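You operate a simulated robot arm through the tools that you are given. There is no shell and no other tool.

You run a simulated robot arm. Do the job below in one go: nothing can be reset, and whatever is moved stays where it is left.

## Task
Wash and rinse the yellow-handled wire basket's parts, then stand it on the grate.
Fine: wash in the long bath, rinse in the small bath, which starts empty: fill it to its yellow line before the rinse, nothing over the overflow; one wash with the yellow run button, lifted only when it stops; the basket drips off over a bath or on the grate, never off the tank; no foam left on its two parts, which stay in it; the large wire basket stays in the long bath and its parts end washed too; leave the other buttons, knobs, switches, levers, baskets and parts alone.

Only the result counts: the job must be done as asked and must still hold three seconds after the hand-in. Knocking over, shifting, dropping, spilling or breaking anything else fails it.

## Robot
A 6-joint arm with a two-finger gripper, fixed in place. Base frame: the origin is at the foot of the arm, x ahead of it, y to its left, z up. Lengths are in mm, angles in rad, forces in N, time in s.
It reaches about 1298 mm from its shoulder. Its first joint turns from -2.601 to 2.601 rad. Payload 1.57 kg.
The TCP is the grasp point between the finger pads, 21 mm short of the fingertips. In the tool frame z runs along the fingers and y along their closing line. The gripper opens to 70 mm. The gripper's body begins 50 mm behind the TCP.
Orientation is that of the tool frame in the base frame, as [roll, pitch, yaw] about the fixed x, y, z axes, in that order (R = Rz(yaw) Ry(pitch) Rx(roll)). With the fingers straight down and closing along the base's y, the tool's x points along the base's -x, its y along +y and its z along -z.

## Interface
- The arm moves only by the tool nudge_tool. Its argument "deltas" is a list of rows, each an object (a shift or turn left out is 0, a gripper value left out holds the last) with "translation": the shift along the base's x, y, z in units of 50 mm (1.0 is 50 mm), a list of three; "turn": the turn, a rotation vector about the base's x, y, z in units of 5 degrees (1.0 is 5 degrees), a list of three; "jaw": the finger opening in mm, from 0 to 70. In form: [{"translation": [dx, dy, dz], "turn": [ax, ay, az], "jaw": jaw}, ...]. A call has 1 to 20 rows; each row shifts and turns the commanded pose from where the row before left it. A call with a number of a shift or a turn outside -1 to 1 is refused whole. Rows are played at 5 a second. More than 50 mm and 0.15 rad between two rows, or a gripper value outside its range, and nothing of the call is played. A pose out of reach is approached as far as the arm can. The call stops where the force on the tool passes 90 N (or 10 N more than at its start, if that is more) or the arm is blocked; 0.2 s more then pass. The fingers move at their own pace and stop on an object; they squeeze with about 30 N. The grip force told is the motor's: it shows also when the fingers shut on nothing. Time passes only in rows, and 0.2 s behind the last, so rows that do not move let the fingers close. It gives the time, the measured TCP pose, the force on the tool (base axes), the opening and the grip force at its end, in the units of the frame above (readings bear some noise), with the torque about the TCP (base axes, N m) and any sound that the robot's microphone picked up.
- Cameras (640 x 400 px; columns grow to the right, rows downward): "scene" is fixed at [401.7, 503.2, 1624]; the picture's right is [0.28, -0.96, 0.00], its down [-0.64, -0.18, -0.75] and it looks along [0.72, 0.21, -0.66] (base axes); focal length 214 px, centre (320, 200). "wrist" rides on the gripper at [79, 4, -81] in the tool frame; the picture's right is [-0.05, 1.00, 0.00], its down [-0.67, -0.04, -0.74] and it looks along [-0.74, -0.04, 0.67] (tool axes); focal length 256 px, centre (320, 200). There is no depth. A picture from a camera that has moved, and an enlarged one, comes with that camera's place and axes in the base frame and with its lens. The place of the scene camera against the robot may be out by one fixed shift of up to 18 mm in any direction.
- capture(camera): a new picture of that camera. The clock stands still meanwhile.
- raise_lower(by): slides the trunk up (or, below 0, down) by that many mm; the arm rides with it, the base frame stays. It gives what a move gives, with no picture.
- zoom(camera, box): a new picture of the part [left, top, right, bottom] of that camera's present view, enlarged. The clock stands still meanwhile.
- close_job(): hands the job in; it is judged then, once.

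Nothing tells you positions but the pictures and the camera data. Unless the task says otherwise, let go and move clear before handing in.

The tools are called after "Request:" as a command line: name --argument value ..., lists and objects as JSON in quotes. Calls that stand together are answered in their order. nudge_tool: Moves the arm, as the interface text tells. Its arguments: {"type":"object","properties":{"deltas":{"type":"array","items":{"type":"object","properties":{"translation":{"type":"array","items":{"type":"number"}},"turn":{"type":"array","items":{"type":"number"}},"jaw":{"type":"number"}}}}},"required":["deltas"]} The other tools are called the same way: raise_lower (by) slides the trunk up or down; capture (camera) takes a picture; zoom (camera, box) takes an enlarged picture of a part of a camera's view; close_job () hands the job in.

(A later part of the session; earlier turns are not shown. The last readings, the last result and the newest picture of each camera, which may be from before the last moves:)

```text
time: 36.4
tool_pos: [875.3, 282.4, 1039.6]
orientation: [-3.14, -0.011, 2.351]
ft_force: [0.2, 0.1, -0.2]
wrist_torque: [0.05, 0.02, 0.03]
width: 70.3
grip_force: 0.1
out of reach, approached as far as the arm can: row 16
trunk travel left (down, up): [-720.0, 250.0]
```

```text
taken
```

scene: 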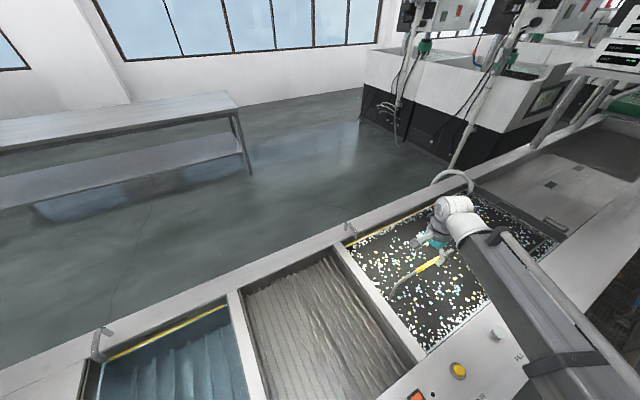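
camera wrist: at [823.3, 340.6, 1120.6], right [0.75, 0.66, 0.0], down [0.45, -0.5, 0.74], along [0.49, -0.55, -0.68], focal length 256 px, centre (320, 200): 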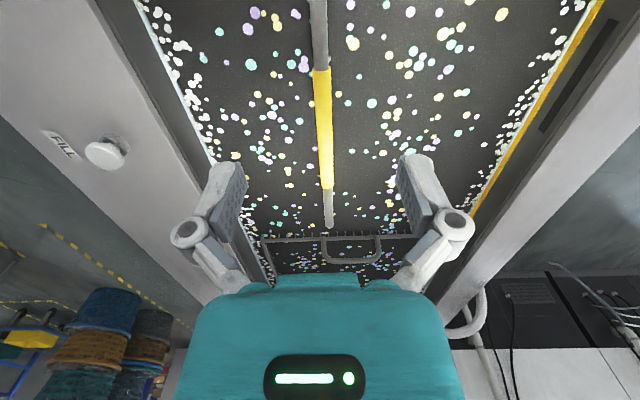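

The bar lies right in the gripper's middle plane; combining views puts the bar near z≈920 and its centre at about (916,242). I move over it and lower partly to verify.

Request:
nudge_tool --deltas '[{"translation": [0.41, -0.4, 0]}, {"translation": [0.41, -0.4, 0]}]'

Request:
raise_lower --by -55

Request:
capture --camera "wrist"

```text
time: 37.0
tool_pos: [916.3, 242.9, 1038.1]
orientation: [-3.141, -0.009, 2.352]
ft_force: [-0.7, 0.5, 0.3]
wrist_torque: [-0.01, 0.01, 0.03]
width: 70.0
grip_force: 0.0
trunk travel left (down, up): [-720.0, 250.0]
```

```text
time: 38.0
tool_pos: [914.9, 242.6, 983.8]
orientation: [3.141, -0.011, 2.356]
ft_force: [0.7, 0.8, -0.8]
wrist_torque: [-0.02, 0.02, 0.01]
width: 70.0
grip_force: 0.0
trunk travel left (down, up): [-665.0, 305.0]
```

```text
taken
camera wrist: at [862.8, 300.3, 1066.0], right [0.75, 0.67, 0.0], down [0.45, -0.5, 0.74], along [0.49, -0.55, -0.68], focal length 256 px, centre (320, 200)
```

wrist: 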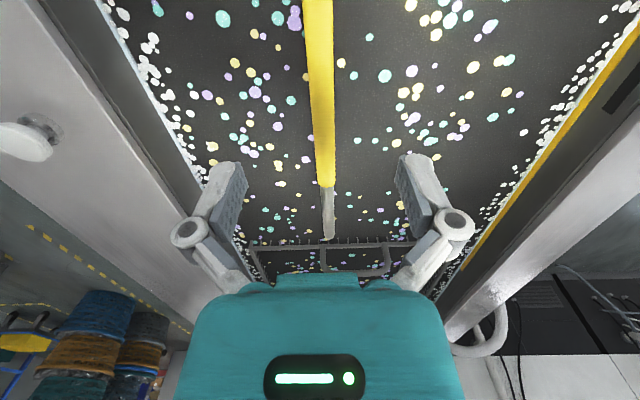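

Confirmed: bar at z≈919, centred between the fingers. I lower over it and close.

Request:
raise_lower --by -62

Request:
capture --camera "wrist"

Request:
zoom --camera "scene" --box '[350, 180, 530, 300]'

```text
time: 39.0
tool_pos: [913.9, 242.4, 922.4]
orientation: [3.142, -0.011, 2.354]
ft_force: [-0.5, 0.0, 0.1]
wrist_torque: [0.03, -0.01, -0.01]
width: 70.1
grip_force: 0.0
trunk travel left (down, up): [-603.0, 367.0]
```

```text
taken
camera wrist: at [862.8, 300.3, 1004.0], right [0.75, 0.67, 0.0], down [0.45, -0.5, 0.74], along [0.49, -0.55, -0.68], focal length 256 px, centre (320, 200)
```

wrist: 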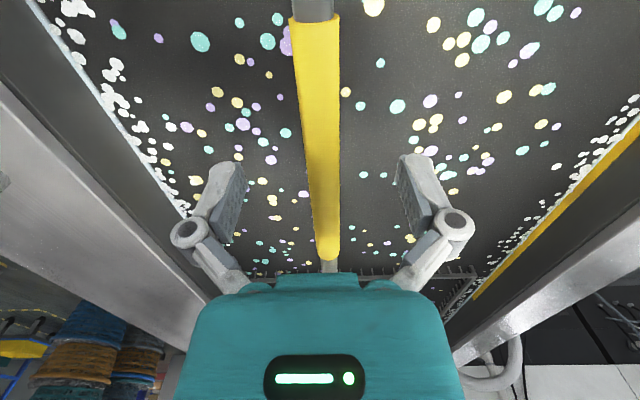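

```text
3.33 times, centred on (440, 240) of scene
camera zoom: at [401.7, 503.2, 1624.0], right [0.28, -0.96, 0.0], down [-0.64, -0.18, -0.75], along [0.72, 0.21, -0.66], focal length 715 px, centre (-80, 67)
```

zoom: 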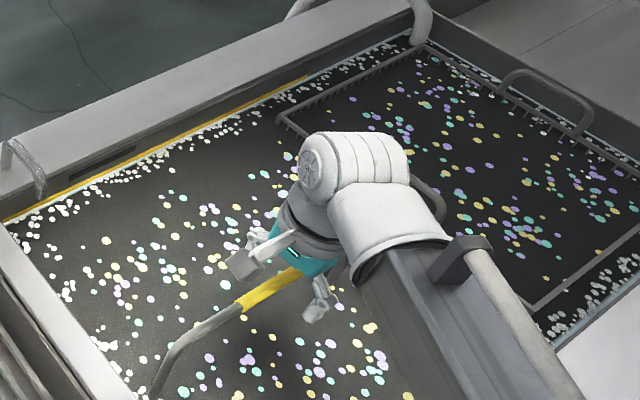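

The bar is at TCP height between the fingers. Close the gripper.

Request:
nudge_tool --deltas '[{"translation": [0.04, -0.04, 0], "jaw": 0}, {"translation": [0, 0, 0], "jaw": 0}, {"translation": [0, 0, 0]}, {"translation": [0, 0, 0]}, {"translation": [0, 0, 0]}, {"translation": [0, 0, 0]}]'

Request:
capture --camera "wrist"

```text
time: 40.4
tool_pos: [917.8, 240.8, 922.4]
orientation: [-3.141, -0.012, 2.354]
ft_force: [6.4, 2.7, 7.5]
wrist_torque: [0.09, 0.05, 0.05]
width: 12.7
grip_force: 30.5
trunk travel left (down, up): [-603.0, 367.0]
```

```text
taken
camera wrist: at [864.8, 298.5, 1004.2], right [0.75, 0.67, 0.0], down [0.45, -0.5, 0.74], along [0.49, -0.55, -0.68], focal length 256 px, centre (320, 200)
```

wrist: 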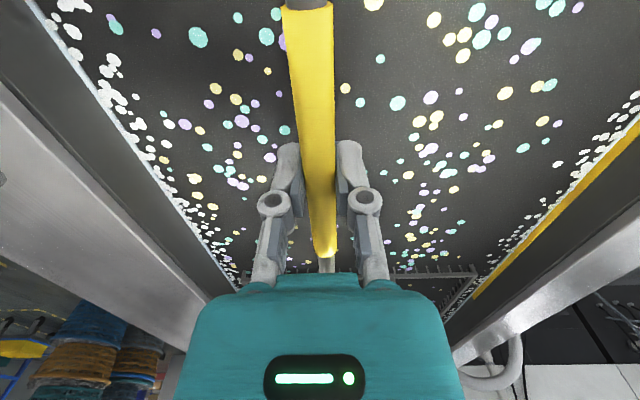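

Gripped at 12.7 mm. I lift a little and check the load.

Request:
raise_lower --by 40

Request:
capture --camera "wrist"

Request:
zoom --camera "scene" --box '[320, 160, 560, 340]'

```text
time: 41.2
tool_pos: [917.6, 241.2, 961.7]
orientation: [-3.14, -0.011, 2.352]
ft_force: [-0.1, -0.3, -8.6]
wrist_torque: [0.04, -0.03, -0.01]
width: 12.8
grip_force: 29.8
trunk travel left (down, up): [-643.0, 327.0]
```

```text
taken
camera wrist: at [865.7, 298.5, 1043.0], right [0.75, 0.67, 0.0], down [0.45, -0.5, 0.74], along [0.49, -0.55, -0.68], focal length 256 px, centre (320, 200)
```

wrist: 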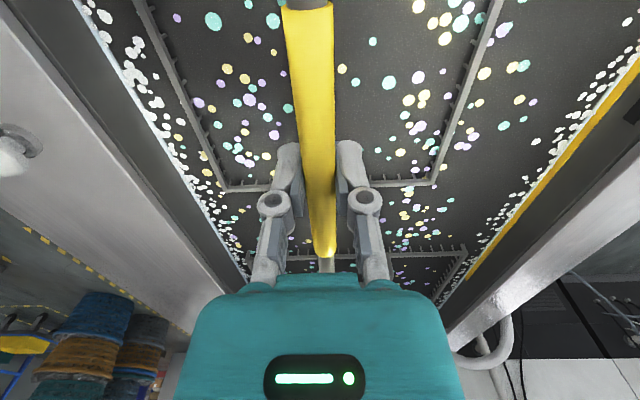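

```text
2.22 times, centred on (440, 250) of scene
camera zoom: at [401.7, 503.2, 1624.0], right [0.28, -0.96, 0.0], down [-0.64, -0.18, -0.75], along [0.72, 0.21, -0.66], focal length 477 px, centre (53, 89)
```

zoom: 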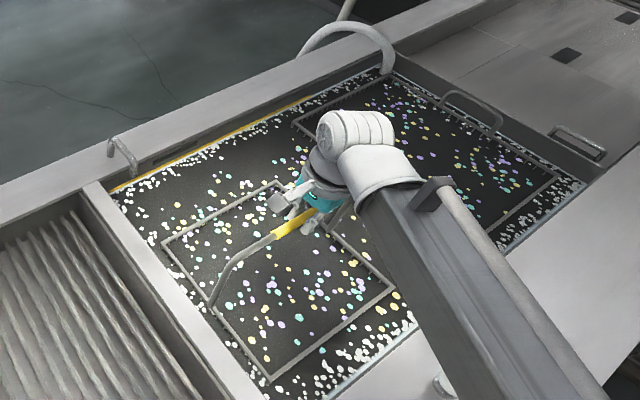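

Weight about 0.9 kg, with the basket rim (about 300×250 mm) emerging. I lift fully above the long bath.

Request:
raise_lower --by 150

Request:
raise_lower --by 130

Request:
capture --camera "scene"

Request:
capture --camera "wrist"

```text
time: 43.0
tool_pos: [918.5, 239.9, 1110.8]
orientation: [3.142, -0.013, 2.352]
ft_force: [-0.6, 0.2, -8.2]
wrist_torque: [0.04, 0.0, -0.03]
width: 12.9
grip_force: 29.7
trunk travel left (down, up): [-793.0, 177.0]
```

```text
time: 44.6
tool_pos: [918.1, 240.8, 1240.7]
orientation: [3.141, -0.011, 2.354]
ft_force: [0.8, -0.7, -7.8]
wrist_torque: [0.03, 0.01, 0.02]
width: 12.6
grip_force: 30.2
trunk travel left (down, up): [-923.0, 47.0]
```

```text
taken
```

scene: 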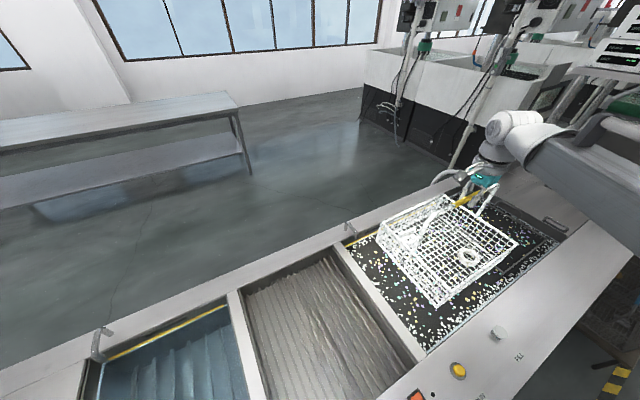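

```text
taken
camera wrist: at [865.9, 298.6, 1323.0], right [0.75, 0.67, 0.0], down [0.45, -0.5, 0.74], along [0.49, -0.55, -0.68], focal length 256 px, centre (320, 200)
```

wrist: 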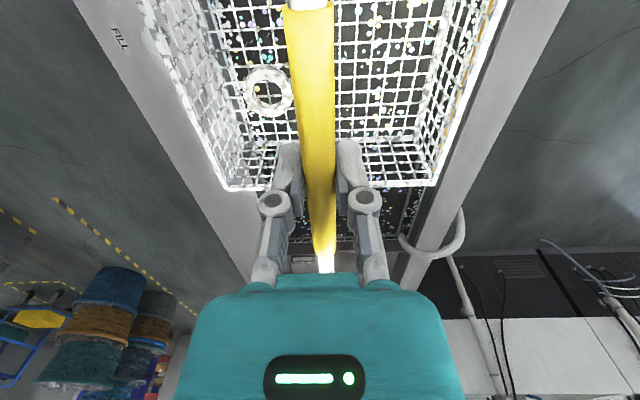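

The foamy basket hangs over the long bath. I let it drip there for a few seconds.

Request:
nudge_tool --deltas '[{"translation": [0, 0, 0]}, {"translation": [0, 0, 0]}, {"translation": [0, 0, 0]}, {"translation": [0, 0, 0]}, {"translation": [0, 0, 0]}, {"translation": [0, 0, 0]}, {"translation": [0, 0, 0]}, {"translation": [0, 0, 0]}, {"translation": [0, 0, 0]}, {"translation": [0, 0, 0]}, {"translation": [0, 0, 0]}, {"translation": [0, 0, 0]}, {"translation": [0, 0, 0]}, {"translation": [0, 0, 0]}, {"translation": [0, 0, 0]}, {"translation": [0, 0, 0]}, {"translation": [0, 0, 0]}, {"translation": [0, 0, 0]}, {"translation": [0, 0, 0]}, {"translation": [0, 0, 0]}]'

Request:
zoom --camera "scene" --box '[340, 160, 580, 340]'

Request:
zoom --camera "scene" --box '[60, 280, 240, 400]'

```text
time: 48.8
tool_pos: [917.4, 240.2, 1240.4]
orientation: [-3.141, -0.011, 2.353]
ft_force: [0.1, 1.2, -8.4]
wrist_torque: [0.08, 0.01, 0.03]
width: 13.0
grip_force: 29.6
trunk travel left (down, up): [-923.0, 47.0]
```

```text
2.22 times, centred on (460, 250) of scene
camera zoom: at [401.7, 503.2, 1624.0], right [0.28, -0.96, 0.0], down [-0.64, -0.18, -0.75], along [0.72, 0.21, -0.66], focal length 477 px, centre (9, 89)
```

zoom: 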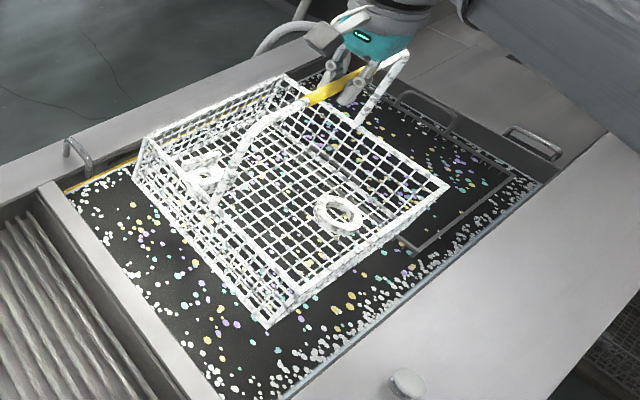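

```text
3.33 times, centred on (150, 340) of scene
camera zoom: at [401.7, 503.2, 1624.0], right [0.28, -0.96, 0.0], down [-0.64, -0.18, -0.75], along [0.72, 0.21, -0.66], focal length 715 px, centre (887, -267)
```

zoom: 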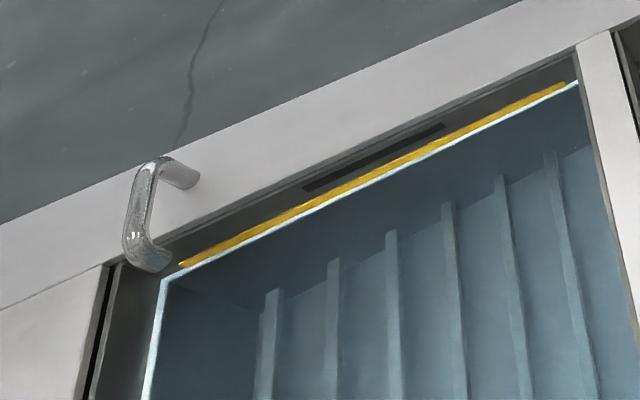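

It has mostly dripped off, and the small bath's level holds at its line. I carry the basket along the tank over the grate toward the small bath's centre, TCP target (326,869).

Request:
nudge_tool --deltas '[{"translation": [-0.3, 0.318, 0]}, {"translation": [-0.538, 0.571, 0]}, {"translation": [-0.538, 0.571, 0]}, {"translation": [-0.538, 0.571, 0]}, {"translation": [-0.538, 0.571, 0]}, {"translation": [-0.538, 0.571, 0]}, {"translation": [-0.538, 0.571, 0]}, {"translation": [-0.538, 0.571, 0]}, {"translation": [-0.538, 0.571, 0]}, {"translation": [-0.3, 0.318, 0]}]'

Request:
capture --camera "scene"

```text
time: 51.0
tool_pos: [671.4, 501.1, 1241.1]
orientation: [3.14, -0.011, 2.353]
ft_force: [-0.9, 0.8, -8.0]
wrist_torque: [0.03, 0.03, -0.03]
width: 12.8
grip_force: 30.1
trunk travel left (down, up): [-923.0, 47.0]
```

```text
taken
```

scene: 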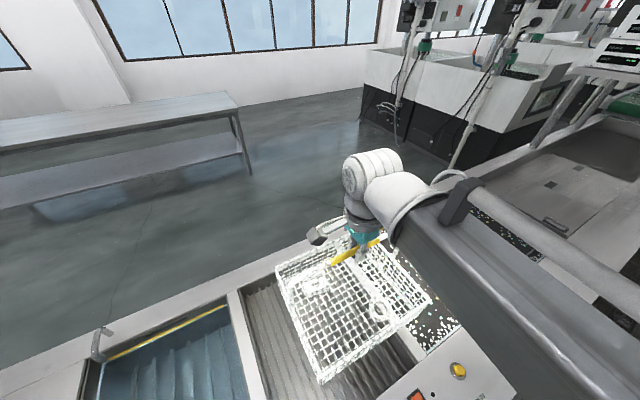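

All smooth. Continue to the small bath.

Request:
nudge_tool --deltas '[{"translation": [-0.3, 0.32, 0]}, {"translation": [-0.53, 0.565, 0]}, {"translation": [-0.53, 0.565, 0]}, {"translation": [-0.53, 0.565, 0]}, {"translation": [-0.53, 0.565, 0]}, {"translation": [-0.53, 0.565, 0]}, {"translation": [-0.53, 0.565, 0]}, {"translation": [-0.53, 0.565, 0]}, {"translation": [-0.53, 0.565, 0]}, {"translation": [-0.53, 0.565, 0]}, {"translation": [-0.53, 0.565, 0]}, {"translation": [-0.53, 0.565, 0]}, {"translation": [-0.53, 0.565, 0]}, {"translation": [-0.25, 0.26, 0]}, {"translation": [0, 0, 0]}]'

Request:
capture --camera "scene"

Request:
capture --camera "wrist"

```text
time: 54.2
tool_pos: [327.1, 868.4, 1241.7]
orientation: [3.142, -0.01, 2.352]
ft_force: [0.8, -0.1, -8.0]
wrist_torque: [0.04, 0.05, -0.02]
width: 12.9
grip_force: 30.3
trunk travel left (down, up): [-923.0, 47.0]
```

```text
taken
```

scene: 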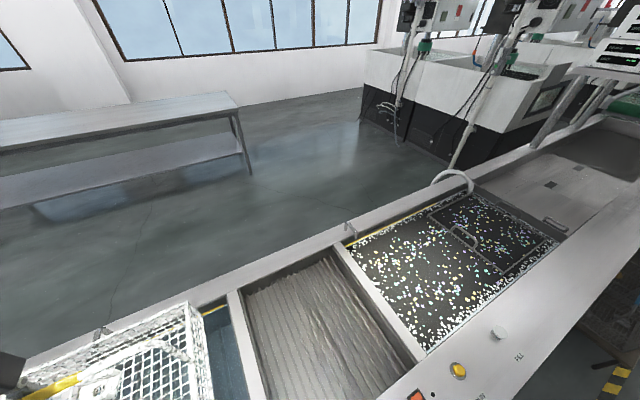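

```text
taken
camera wrist: at [273.7, 926.1, 1323.3], right [0.75, 0.67, 0.0], down [0.45, -0.5, 0.74], along [0.49, -0.55, -0.67], focal length 256 px, centre (320, 200)
```

wrist: 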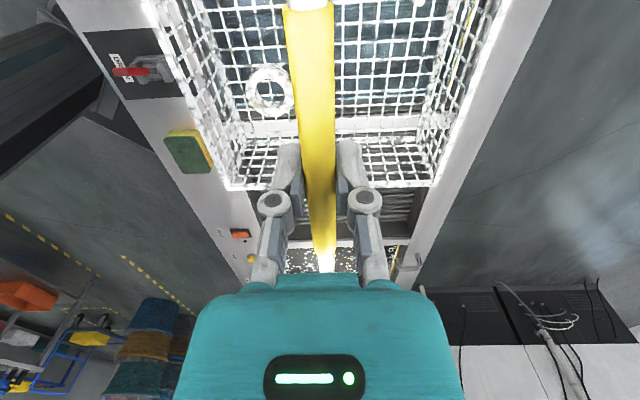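

Well placed over the small bath. I lower it partway and check the clearances.

Request:
raise_lower --by -170

Request:
capture --camera "wrist"

Request:
capture --camera "scene"

```text
time: 56.1
tool_pos: [325.6, 866.8, 1071.1]
orientation: [3.141, -0.011, 2.353]
ft_force: [-0.7, 0.0, -8.4]
wrist_torque: [0.02, 0.03, -0.01]
width: 12.7
grip_force: 30.5
trunk travel left (down, up): [-753.0, 217.0]
```

```text
taken
camera wrist: at [273.7, 925.8, 1153.4], right [0.75, 0.67, 0.0], down [0.45, -0.5, 0.74], along [0.49, -0.55, -0.67], focal length 256 px, centre (320, 200)
```

wrist: 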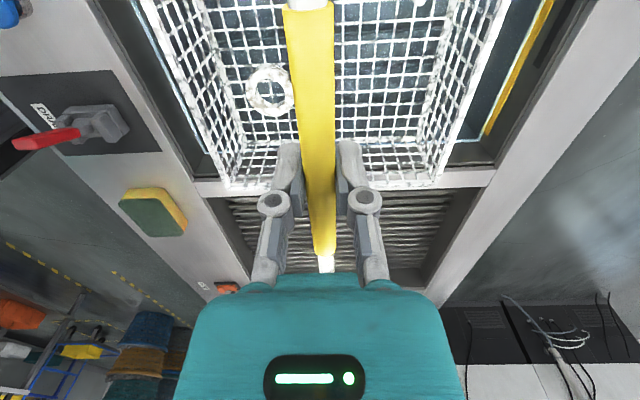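

```text
taken
```

scene: 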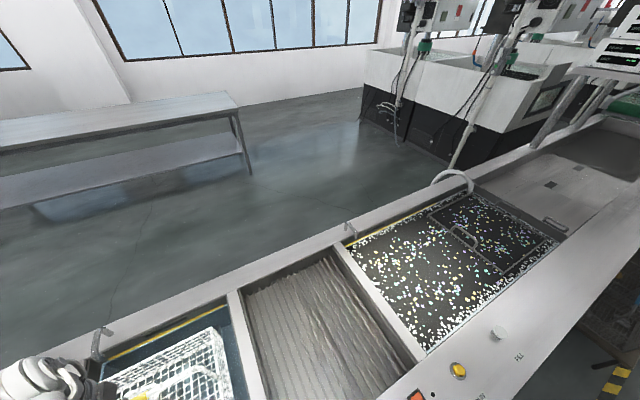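

Clearances are fine; I centre by 8 mm more and lower into the water.

Request:
nudge_tool --deltas '[{"translation": [0.11, -0.11, 0]}]'

Request:
raise_lower --by -90

Request:
capture --camera "wrist"

Request:
zoom --camera "scene" --box '[60, 280, 260, 400]'

```text
time: 56.5
tool_pos: [331.6, 862.0, 1071.6]
orientation: [-3.14, -0.01, 2.352]
ft_force: [-0.6, -0.5, -8.8]
wrist_torque: [0.01, 0.03, 0.03]
width: 12.6
grip_force: 29.7
trunk travel left (down, up): [-753.0, 217.0]
```

```text
time: 57.7
tool_pos: [332.1, 861.8, 981.2]
orientation: [-3.141, -0.01, 2.352]
ft_force: [0.0, -1.2, -7.4]
wrist_torque: [0.05, 0.04, 0.0]
width: 12.2
grip_force: 29.8
trunk travel left (down, up): [-663.0, 307.0]
```

```text
taken
camera wrist: at [278.9, 920.0, 1063.4], right [0.75, 0.67, 0.0], down [0.45, -0.5, 0.74], along [0.49, -0.55, -0.67], focal length 256 px, centre (320, 200)
```

wrist: 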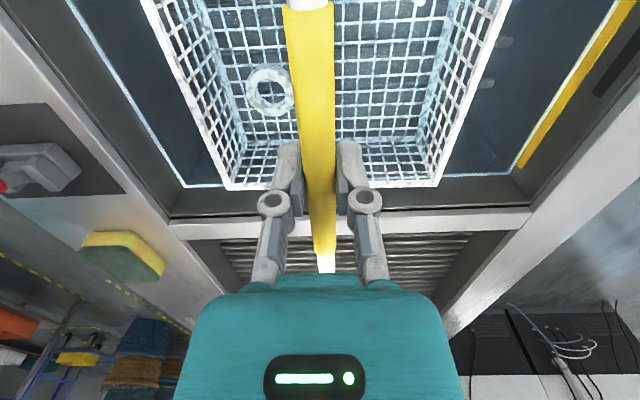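

```text
3.20 times, centred on (160, 340) of scene
camera zoom: at [401.7, 503.2, 1624.0], right [0.28, -0.96, 0.0], down [-0.64, -0.18, -0.75], along [0.72, 0.21, -0.66], focal length 686 px, centre (832, -248)
```

zoom: 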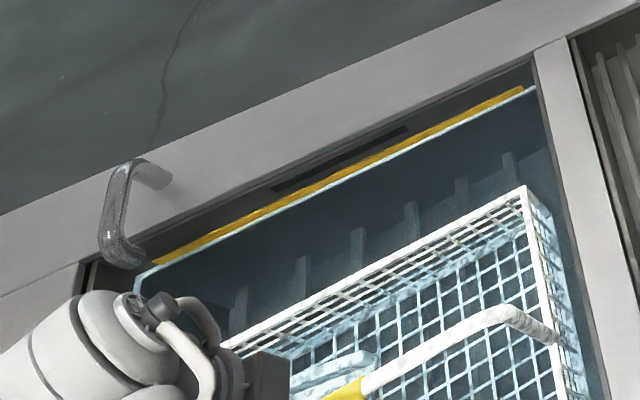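

Going in cleanly. I lower further until the rim is well submerged, watching for contact.

Request:
raise_lower --by -50

Request:
zoom --camera "scene" --box '[60, 280, 260, 400]'

Request:
capture --camera "wrist"

```text
time: 58.7
tool_pos: [331.2, 861.5, 931.4]
orientation: [3.142, -0.012, 2.353]
ft_force: [0.3, -0.6, -8.7]
wrist_torque: [0.05, 0.0, 0.0]
width: 12.7
grip_force: 30.2
trunk travel left (down, up): [-613.0, 357.0]
```

```text
3.20 times, centred on (160, 340) of scene
camera zoom: at [401.7, 503.2, 1624.0], right [0.28, -0.96, 0.0], down [-0.64, -0.18, -0.75], along [0.72, 0.21, -0.66], focal length 686 px, centre (832, -248)
```

zoom: 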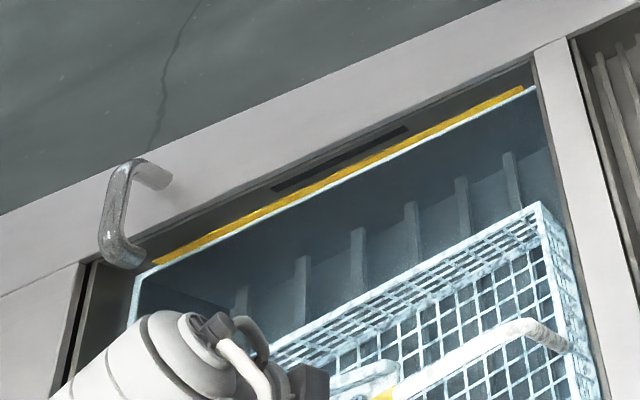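

```text
taken
camera wrist: at [278.9, 920.0, 1013.4], right [0.75, 0.67, 0.0], down [0.45, -0.5, 0.74], along [0.49, -0.55, -0.67], focal length 256 px, centre (320, 200)
```

wrist: 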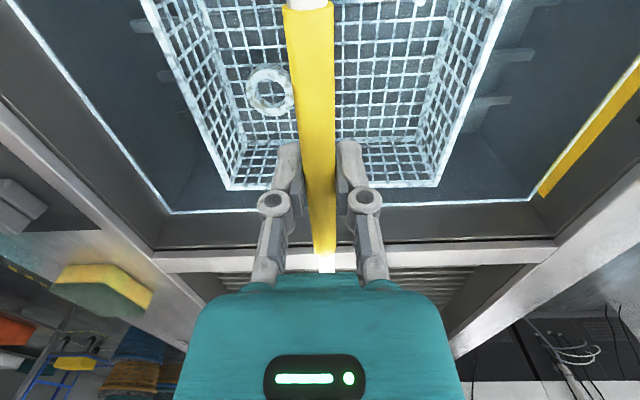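

The basket is fully under water. I lower slightly more and let it soak, then check the foam.

Request:
raise_lower --by -12

Request:
nudge_tool --deltas '[{"translation": [0, 0, 0]}, {"translation": [0, 0, 0]}, {"translation": [0, 0, 0]}, {"translation": [0, 0, 0]}, {"translation": [0, 0, 0]}, {"translation": [0, 0, 0]}, {"translation": [0, 0, 0]}, {"translation": [0, 0, 0]}, {"translation": [0, 0, 0]}, {"translation": [0, 0, 0]}, {"translation": [0, 0, 0]}, {"translation": [0, 0, 0]}, {"translation": [0, 0, 0]}, {"translation": [0, 0, 0]}, {"translation": [0, 0, 0]}, {"translation": [0, 0, 0]}]'

Request:
capture --camera "wrist"

```text
time: 59.3
tool_pos: [332.3, 861.6, 920.9]
orientation: [3.138, -0.01, 2.351]
ft_force: [5.2, 11.9, 25.7]
wrist_torque: [0.04, -0.01, -0.01]
width: 12.9
grip_force: 29.6
trunk travel left (down, up): [-601.0, 369.0]
```

```text
time: 62.7
tool_pos: [329.4, 861.7, 920.5]
orientation: [3.141, -0.01, 2.354]
ft_force: [3.1, 4.8, 16.8]
wrist_torque: [0.01, 0.02, -0.01]
width: 13.0
grip_force: 30.1
trunk travel left (down, up): [-601.0, 369.0]
```

```text
taken
camera wrist: at [278.5, 918.4, 1003.0], right [0.75, 0.67, 0.0], down [0.45, -0.5, 0.74], along [0.49, -0.55, -0.68], focal length 256 px, centre (320, 200)
```

wrist: 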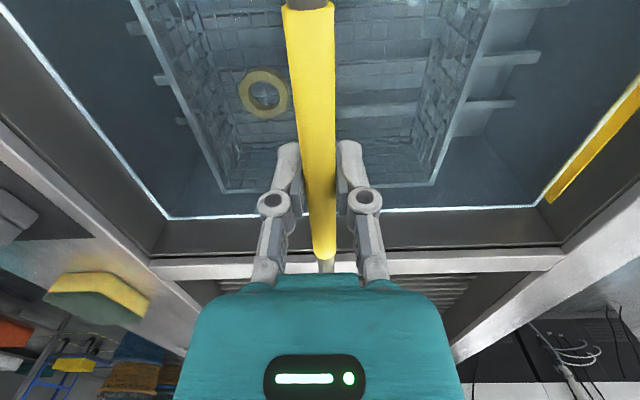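

It rests on the ribs and the foam is gone from the wires and ring. I lift it out over the bath and inspect both parts.

Request:
raise_lower --by 8

Request:
zoom --camera "scene" --box '[60, 280, 260, 400]'

Request:
raise_lower --by 240

Request:
zoom --camera "scene" --box '[0, 260, 260, 400]'

Request:
capture --camera "wrist"

```text
time: 63.2
tool_pos: [330.8, 862.2, 927.1]
orientation: [-3.141, -0.014, 2.351]
ft_force: [1.0, 0.0, -9.0]
wrist_torque: [0.09, 0.01, 0.02]
width: 12.5
grip_force: 29.9
trunk travel left (down, up): [-609.0, 361.0]
```

```text
3.20 times, centred on (160, 340) of scene
camera zoom: at [401.7, 503.2, 1624.0], right [0.28, -0.96, 0.0], down [-0.64, -0.18, -0.75], along [0.72, 0.21, -0.66], focal length 686 px, centre (832, -248)
```

zoom: 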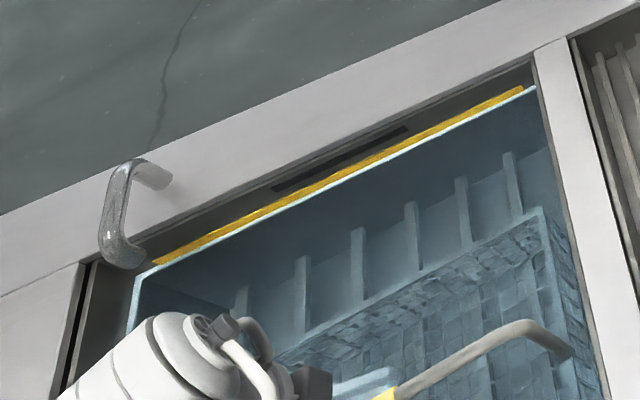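

```text
time: 65.7
tool_pos: [331.7, 863.0, 1167.5]
orientation: [-3.141, -0.011, 2.351]
ft_force: [0.1, -0.4, -9.3]
wrist_torque: [0.08, 0.03, 0.03]
width: 12.3
grip_force: 30.6
trunk travel left (down, up): [-849.0, 121.0]
```

```text
2.46 times, centred on (130, 330) of scene
camera zoom: at [401.7, 503.2, 1624.0], right [0.28, -0.96, 0.0], down [-0.64, -0.18, -0.75], along [0.72, 0.21, -0.66], focal length 528 px, centre (788, -120)
```

zoom: 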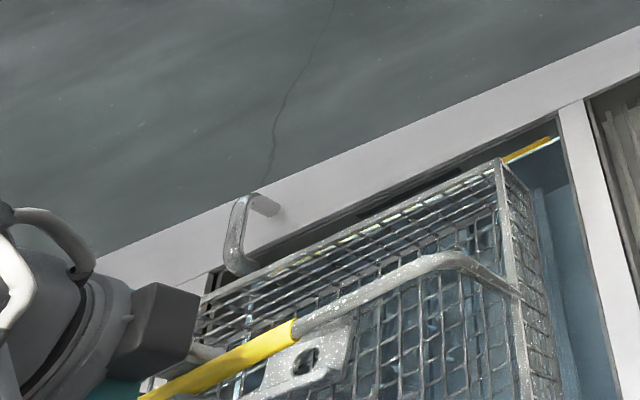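

```text
taken
camera wrist: at [279.1, 920.4, 1249.1], right [0.75, 0.67, 0.0], down [0.45, -0.5, 0.74], along [0.49, -0.55, -0.67], focal length 256 px, centre (320, 200)
```

wrist: 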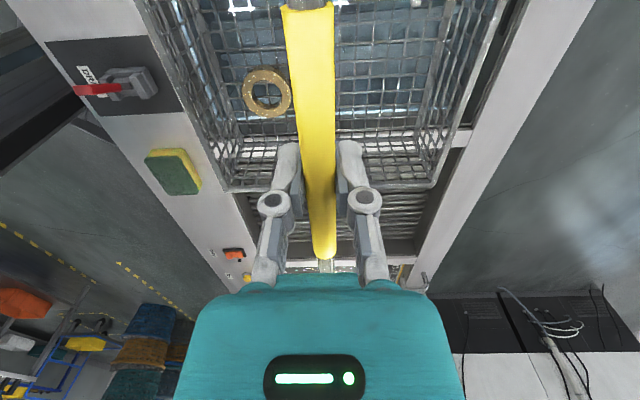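

The ring is clean; I look closer at the block.

Request:
zoom --camera "scene" --box '[60, 360, 160, 400]'

Request:
zoom --camera "wrist" --box '[180, 0, 480, 190]'

Request:
zoom --camera "scene" --box '[340, 180, 580, 360]'

```text
6.40 times, centred on (110, 380) of scene
camera zoom: at [401.7, 503.2, 1624.0], right [0.28, -0.96, 0.0], down [-0.64, -0.18, -0.75], along [0.72, 0.21, -0.66], focal length 1373 px, centre (1664, -952)
```

zoom: 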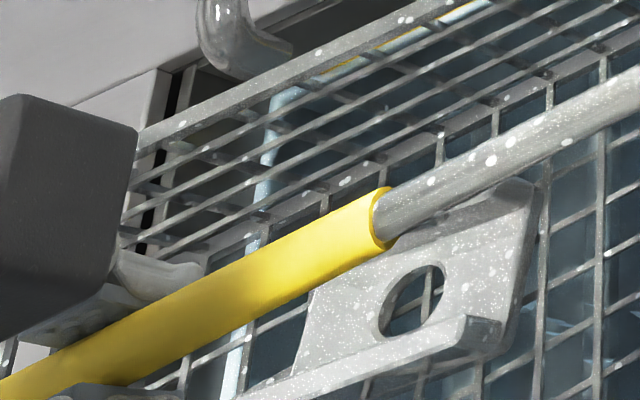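

```text
2.11 times, centred on (330, 95) of wrist
camera zoom: at [279.1, 920.4, 1249.1], right [0.75, 0.67, 0.0], down [0.45, -0.5, 0.74], along [0.49, -0.55, -0.67], focal length 539 px, centre (299, 421)
```

zoom: 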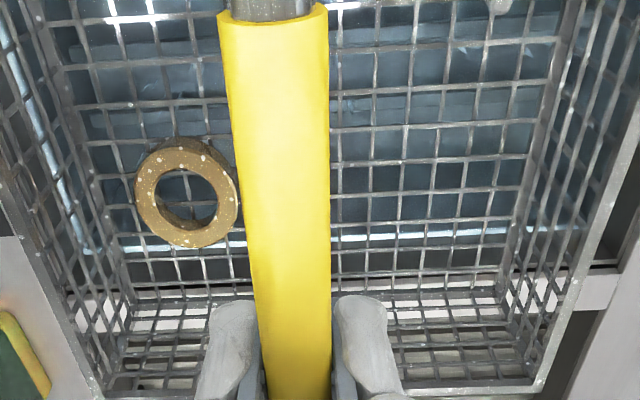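

```text
2.22 times, centred on (460, 270) of scene
camera zoom: at [401.7, 503.2, 1624.0], right [0.28, -0.96, 0.0], down [-0.64, -0.18, -0.75], along [0.72, 0.21, -0.66], focal length 477 px, centre (9, 44)
```

zoom: 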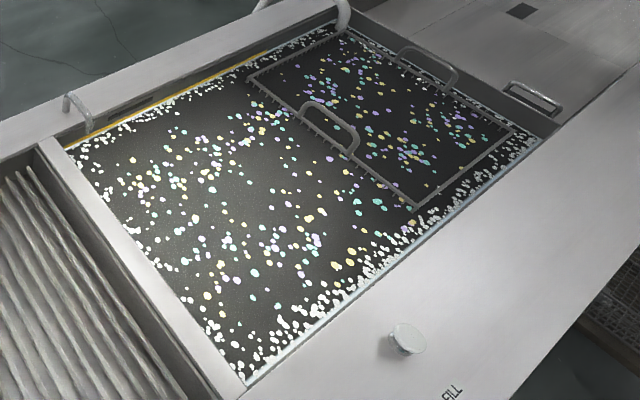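

There are small white specks left on ring and block, perhaps suds or droplets. To be safe I dunk again with some agitation and a longer soak.

Request:
raise_lower --by -238

Request:
nudge_tool --deltas '[{"translation": [0.1, 0.1, 0]}, {"translation": [0.1, 0.1, 0]}, {"translation": [-0.1, -0.1, 0]}, {"translation": [-0.1, -0.1, 0]}, {"translation": [-0.1, -0.1, 0]}, {"translation": [-0.1, -0.1, 0]}, {"translation": [0.1, 0.1, 0]}, {"translation": [0.1, 0.1, 0]}, {"translation": [0, 0, 0]}, {"translation": [0, 0, 0]}, {"translation": [0.1, 0.1, 0]}, {"translation": [0.1, 0.1, 0]}, {"translation": [-0.1, -0.1, 0]}, {"translation": [-0.1, -0.1, 0]}, {"translation": [-0.1, -0.1, 0]}, {"translation": [-0.1, -0.1, 0]}, {"translation": [0.1, 0.1, 0]}, {"translation": [0.1, 0.1, 0]}, {"translation": [0, 0, 0]}, {"translation": [0, 0, 0]}]'

Request:
raise_lower --by 40

Request:
raise_lower --by -40

Request:
nudge_tool --deltas '[{"translation": [0, 0, 0]}, {"translation": [0, 0, 0]}, {"translation": [0, 0, 0]}, {"translation": [0, 0, 0]}, {"translation": [0, 0, 0]}, {"translation": [0, 0, 0]}, {"translation": [0, 0, 0]}, {"translation": [0, 0, 0]}, {"translation": [0, 0, 0]}, {"translation": [0, 0, 0]}, {"translation": [0, 0, 0]}, {"translation": [0, 0, 0]}, {"translation": [0, 0, 0]}, {"translation": [0, 0, 0]}, {"translation": [0, 0, 0]}]'

Request:
capture --camera "wrist"

Request:
raise_lower --by 238

Request:
zoom --camera "wrist" --box '[180, 0, 480, 190]'

Request:
zoom --camera "scene" --box '[60, 360, 160, 400]'

```text
time: 68.2
tool_pos: [331.4, 861.9, 929.4]
orientation: [3.142, -0.01, 2.354]
ft_force: [0.5, 0.1, -8.4]
wrist_torque: [0.03, -0.03, 0.02]
width: 12.6
grip_force: 30.2
trunk travel left (down, up): [-611.0, 359.0]
```

```text
time: 72.4
tool_pos: [331.0, 862.9, 928.9]
orientation: [-3.141, -0.011, 2.353]
ft_force: [-0.6, 0.6, -7.1]
wrist_torque: [0.04, 0.05, 0.02]
width: 12.9
grip_force: 30.1
trunk travel left (down, up): [-611.0, 359.0]
```

```text
time: 73.2
tool_pos: [331.2, 862.0, 968.3]
orientation: [3.139, -0.009, 2.353]
ft_force: [-0.9, 0.3, -9.4]
wrist_torque: [0.04, 0.02, -0.02]
width: 12.7
grip_force: 30.6
trunk travel left (down, up): [-651.0, 319.0]
```

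```text
time: 74.1
tool_pos: [331.6, 862.2, 929.1]
orientation: [-3.141, -0.011, 2.353]
ft_force: [-0.3, 0.5, -8.1]
wrist_torque: [0.02, 0.05, -0.02]
width: 12.4
grip_force: 29.9
trunk travel left (down, up): [-611.0, 359.0]
```

```text
time: 77.3
tool_pos: [331.4, 863.0, 929.9]
orientation: [-3.141, -0.011, 2.352]
ft_force: [0.1, 0.0, -8.7]
wrist_torque: [0.03, -0.03, -0.01]
width: 12.9
grip_force: 30.2
trunk travel left (down, up): [-611.0, 359.0]
```

```text
taken
camera wrist: at [278.6, 920.5, 1011.3], right [0.75, 0.67, 0.0], down [0.45, -0.5, 0.74], along [0.49, -0.55, -0.67], focal length 256 px, centre (320, 200)
```

wrist: 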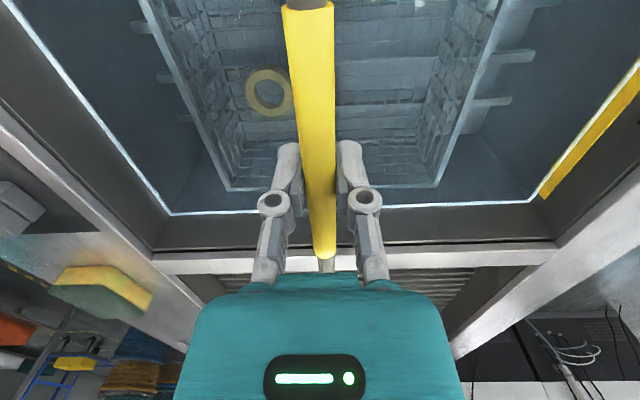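

```text
time: 79.8
tool_pos: [330.3, 862.8, 1167.4]
orientation: [-3.141, -0.012, 2.351]
ft_force: [0.9, 0.6, -8.9]
wrist_torque: [0.01, -0.01, -0.02]
width: 12.7
grip_force: 30.4
trunk travel left (down, up): [-849.0, 121.0]
```

```text
2.11 times, centred on (330, 95) of wrist
camera zoom: at [278.7, 920.8, 1249.1], right [0.75, 0.67, 0.0], down [0.45, -0.5, 0.74], along [0.49, -0.55, -0.67], focal length 539 px, centre (299, 421)
```

zoom: 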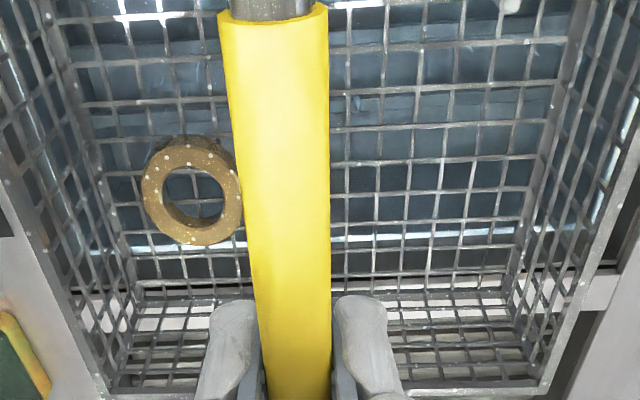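

```text
6.40 times, centred on (110, 380) of scene
camera zoom: at [401.7, 503.2, 1624.0], right [0.28, -0.96, 0.0], down [-0.64, -0.18, -0.75], along [0.72, 0.21, -0.66], focal length 1373 px, centre (1664, -952)
```

zoom: 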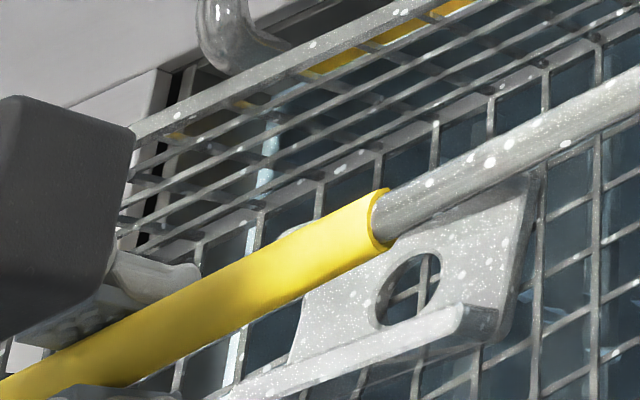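

The same speck pattern persists even on the handle that never got scrubbed, so it's the wet look rather than foam. I let it drip over the bath and check that they fade.

Request:
nudge_tool --deltas '[{"translation": [0, 0, 0]}, {"translation": [0, 0, 0]}, {"translation": [0, 0, 0]}, {"translation": [0, 0, 0]}, {"translation": [0, 0, 0]}, {"translation": [0, 0, 0]}, {"translation": [0, 0, 0]}, {"translation": [0, 0, 0]}, {"translation": [0, 0, 0]}, {"translation": [0, 0, 0]}, {"translation": [0, 0, 0]}, {"translation": [0, 0, 0]}, {"translation": [0, 0, 0]}, {"translation": [0, 0, 0]}, {"translation": [0, 0, 0]}, {"translation": [0, 0, 0]}, {"translation": [0, 0, 0]}, {"translation": [0, 0, 0]}, {"translation": [0, 0, 0]}, {"translation": [0, 0, 0]}]'

Request:
zoom --camera "wrist" --box '[180, 0, 480, 190]'

Request:
zoom --camera "scene" --box '[60, 280, 260, 400]'

```text
time: 84.0
tool_pos: [330.6, 863.4, 1167.4]
orientation: [-3.141, -0.01, 2.356]
ft_force: [-0.9, 0.4, -8.5]
wrist_torque: [0.05, 0.04, 0.02]
width: 12.6
grip_force: 29.7
trunk travel left (down, up): [-849.0, 121.0]
```

```text
2.11 times, centred on (330, 95) of wrist
camera zoom: at [278.7, 920.7, 1249.3], right [0.75, 0.67, 0.0], down [0.45, -0.5, 0.74], along [0.49, -0.55, -0.67], focal length 539 px, centre (299, 421)
```

zoom: 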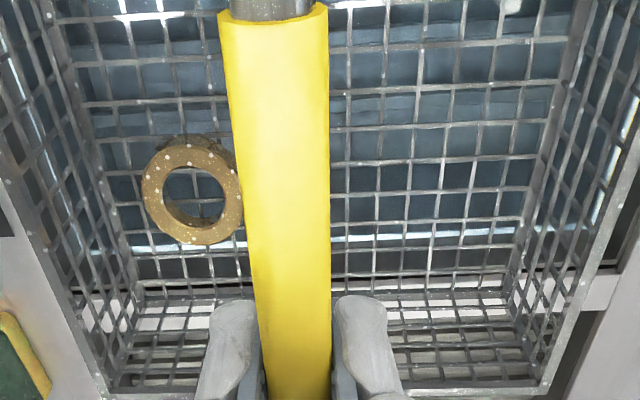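

```text
3.20 times, centred on (160, 340) of scene
camera zoom: at [401.7, 503.2, 1624.0], right [0.28, -0.96, 0.0], down [-0.64, -0.18, -0.75], along [0.72, 0.21, -0.66], focal length 686 px, centre (832, -248)
```

zoom: 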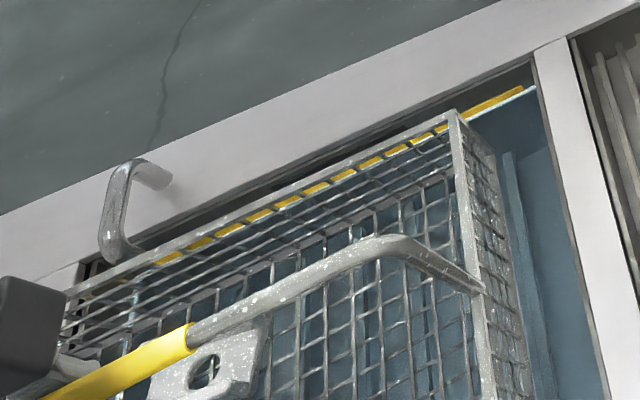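

The foam is gone; what remains is wetness on everything. I carry the basket over the grate's centre, TCP about (629,566).

Request:
nudge_tool --deltas '[{"translation": [0.27, -0.27, 0]}, {"translation": [0.542, -0.54, 0]}, {"translation": [0.542, -0.54, 0]}, {"translation": [0.542, -0.54, 0]}, {"translation": [0.542, -0.54, 0]}, {"translation": [0.542, -0.54, 0]}, {"translation": [0.542, -0.54, 0]}, {"translation": [0.542, -0.54, 0]}, {"translation": [0.542, -0.54, 0]}, {"translation": [0.542, -0.54, 0]}, {"translation": [0.542, -0.54, 0]}, {"translation": [0.27, -0.27, 0]}, {"translation": [0, 0, 0]}]'

Request:
capture --camera "wrist"

Request:
capture --camera "scene"

```text
time: 86.8
tool_pos: [627.5, 564.3, 1167.7]
orientation: [3.142, -0.009, 2.354]
ft_force: [0.1, 1.4, -8.1]
wrist_torque: [0.02, 0.02, -0.01]
width: 12.6
grip_force: 30.5
trunk travel left (down, up): [-849.0, 121.0]
```

```text
taken
camera wrist: at [575.9, 623.5, 1249.4], right [0.75, 0.67, 0.0], down [0.45, -0.5, 0.74], along [0.49, -0.55, -0.68], focal length 256 px, centre (320, 200)
```

wrist: 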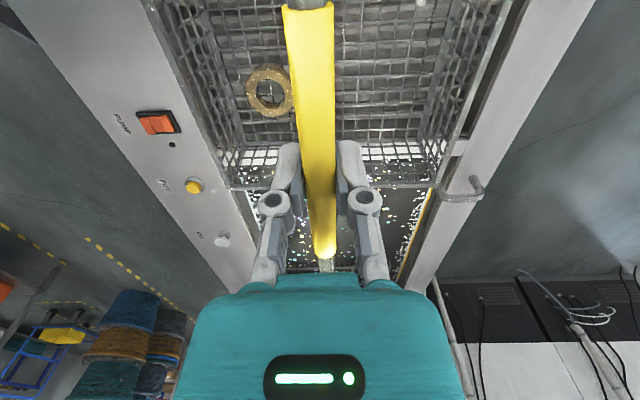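

```text
taken
```

scene: 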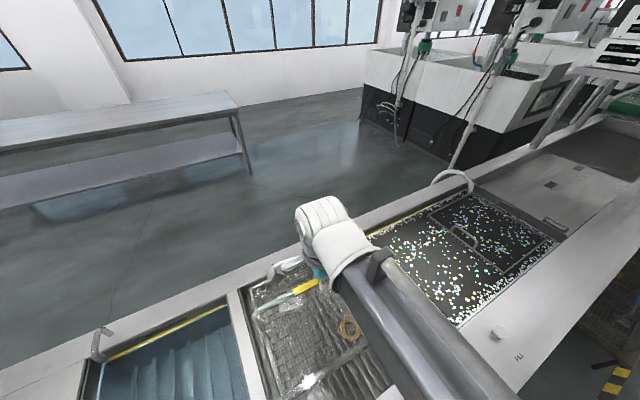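

Check the fit over the grate more closely.

Request:
zoom --camera "wrist" --box '[180, 80, 480, 220]'

Request:
zoom --camera "scene" --box '[210, 230, 430, 400]'

```text
2.13 times, centred on (330, 150) of wrist
camera zoom: at [575.9, 623.5, 1249.4], right [0.75, 0.67, 0.0], down [0.45, -0.5, 0.74], along [0.49, -0.55, -0.68], focal length 546 px, centre (299, 307)
```

zoom: 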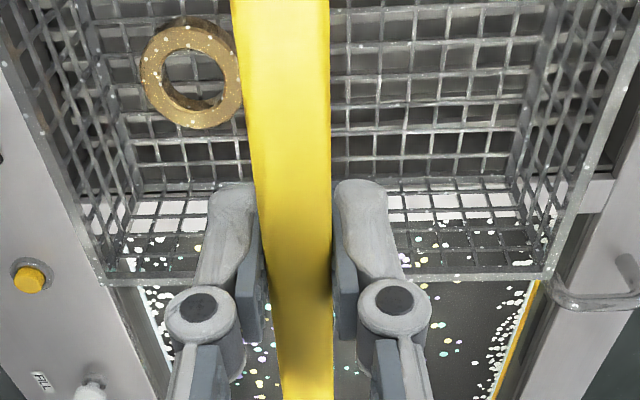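

```text
2.35 times, centred on (320, 315) of scene
camera zoom: at [401.7, 503.2, 1624.0], right [0.28, -0.96, 0.0], down [-0.64, -0.18, -0.75], along [0.72, 0.21, -0.66], focal length 505 px, centre (320, -71)
```

zoom: 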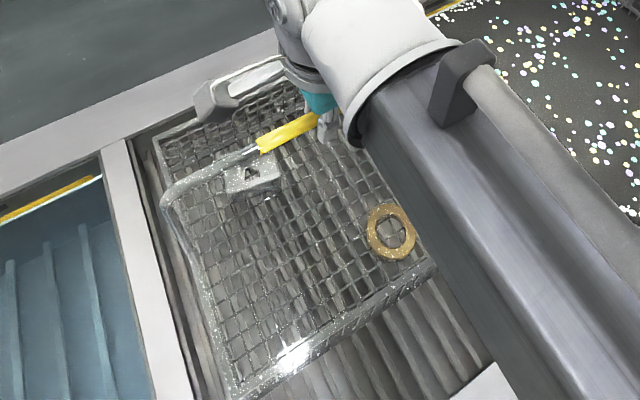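

The grate opening spans s≈-161..248 and the basket is centred at ≈38. I lower it in steps and watch for contact.

Request:
raise_lower --by -90

Request:
capture --camera "wrist"

Request:
zoom --camera "scene" --box '[210, 230, 430, 400]'

```text
time: 88.0
tool_pos: [627.7, 566.3, 1078.4]
orientation: [-3.141, -0.01, 2.351]
ft_force: [0.1, 0.0, -8.4]
wrist_torque: [0.04, 0.01, 0.01]
width: 12.9
grip_force: 30.5
trunk travel left (down, up): [-759.0, 211.0]
```

```text
taken
camera wrist: at [575.7, 623.4, 1159.5], right [0.75, 0.67, 0.0], down [0.45, -0.5, 0.74], along [0.49, -0.55, -0.68], focal length 256 px, centre (320, 200)
```

wrist: 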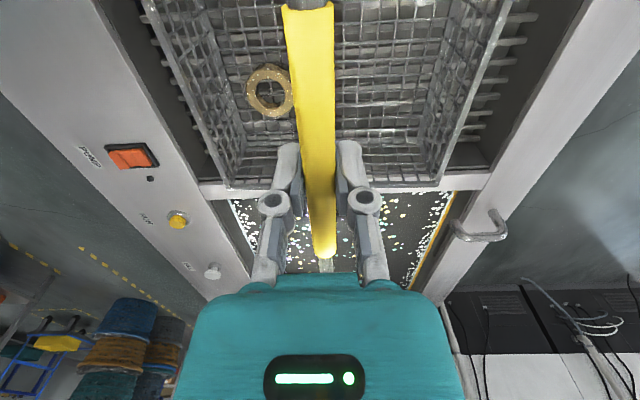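

```text
2.35 times, centred on (320, 315) of scene
camera zoom: at [401.7, 503.2, 1624.0], right [0.28, -0.96, 0.0], down [-0.64, -0.18, -0.75], along [0.72, 0.21, -0.66], focal length 505 px, centre (320, -71)
```

zoom: 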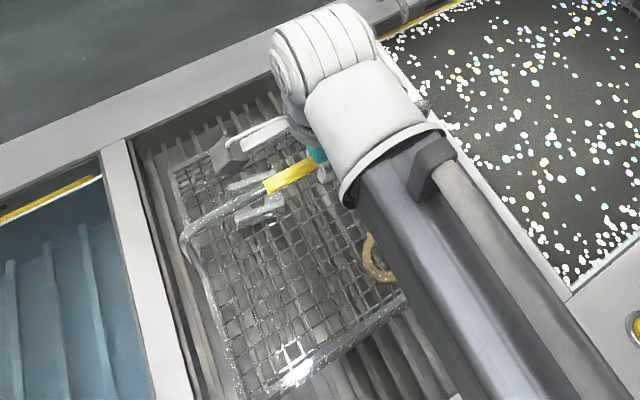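

Clear all round. Continue lowering in smaller steps.

Request:
raise_lower --by -25

Request:
raise_lower --by -15

Request:
raise_lower --by -15

Request:
capture --camera "wrist"

```text
time: 88.7
tool_pos: [627.4, 565.5, 1052.1]
orientation: [-3.14, -0.011, 2.352]
ft_force: [0.0, -1.0, -8.3]
wrist_torque: [0.0, -0.01, 0.0]
width: 12.6
grip_force: 30.2
trunk travel left (down, up): [-734.0, 236.0]
```

```text
time: 89.3
tool_pos: [627.7, 565.0, 1038.8]
orientation: [3.14, -0.01, 2.351]
ft_force: [6.9, 8.3, 24.9]
wrist_torque: [-0.02, -0.01, -0.01]
width: 12.5
grip_force: 29.5
trunk travel left (down, up): [-719.0, 251.0]
```

```text
time: 90.0
tool_pos: [627.5, 564.1, 1021.5]
orientation: [-3.139, -0.01, 2.352]
ft_force: [-1.4, -1.1, -4.2]
wrist_torque: [0.13, 0.07, 0.07]
width: 12.2
grip_force: 30.1
trunk travel left (down, up): [-704.0, 266.0]
```

```text
taken
camera wrist: at [575.1, 622.8, 1103.9], right [0.75, 0.67, 0.0], down [0.45, -0.5, 0.74], along [0.49, -0.55, -0.68], focal length 256 px, centre (320, 200)
```

wrist: 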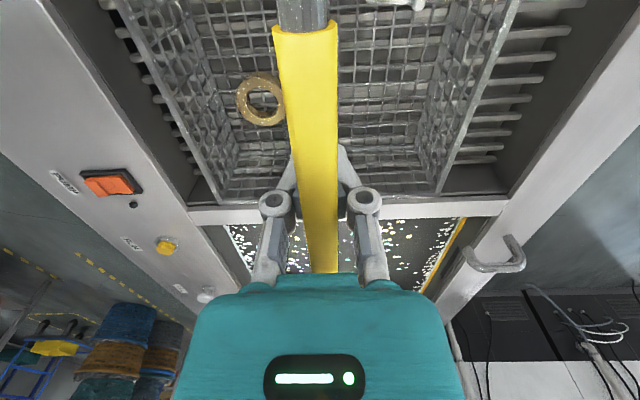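

The basket touched down at TCP≈1039 and the bar merely slid up in the fingers; it stands on the grate. Open the jaws.

Request:
nudge_tool --deltas '[{"translation": [0, 0, 0], "jaw": 25}, {"translation": [0, 0, 0], "jaw": 70}, {"translation": [0, 0, 0]}, {"translation": [0, 0, 0]}, {"translation": [0, 0, 0]}, {"translation": [0, 0, 0]}]'

Request:
capture --camera "wrist"

Request:
zoom --camera "scene" --box '[210, 230, 430, 400]'

```text
time: 91.4
tool_pos: [627.6, 564.7, 1023.0]
orientation: [-3.141, -0.01, 2.354]
ft_force: [0.0, 0.6, 0.0]
wrist_torque: [0.0, -0.02, 0.0]
width: 69.7
grip_force: 0.1
trunk travel left (down, up): [-704.0, 266.0]
```

```text
taken
camera wrist: at [575.3, 623.1, 1105.0], right [0.75, 0.67, 0.0], down [0.45, -0.5, 0.74], along [0.49, -0.55, -0.68], focal length 256 px, centre (320, 200)
```

wrist: 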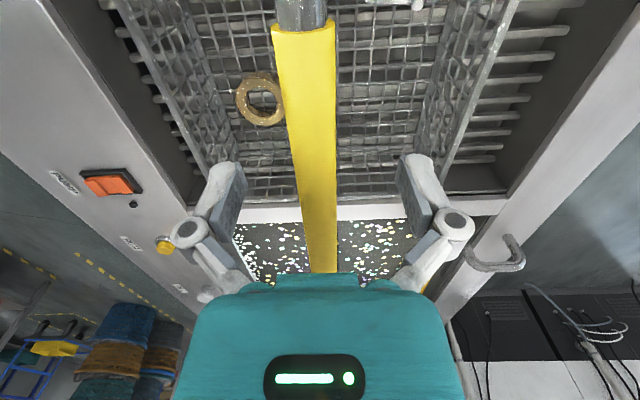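

```text
2.35 times, centred on (320, 315) of scene
camera zoom: at [401.7, 503.2, 1624.0], right [0.28, -0.96, 0.0], down [-0.64, -0.18, -0.75], along [0.72, 0.21, -0.66], focal length 505 px, centre (320, -71)
```

zoom: 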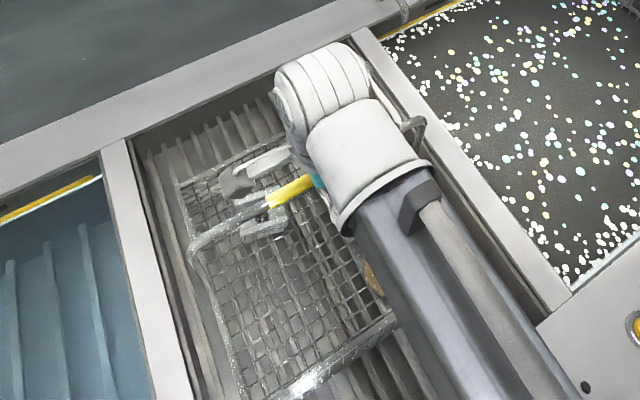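

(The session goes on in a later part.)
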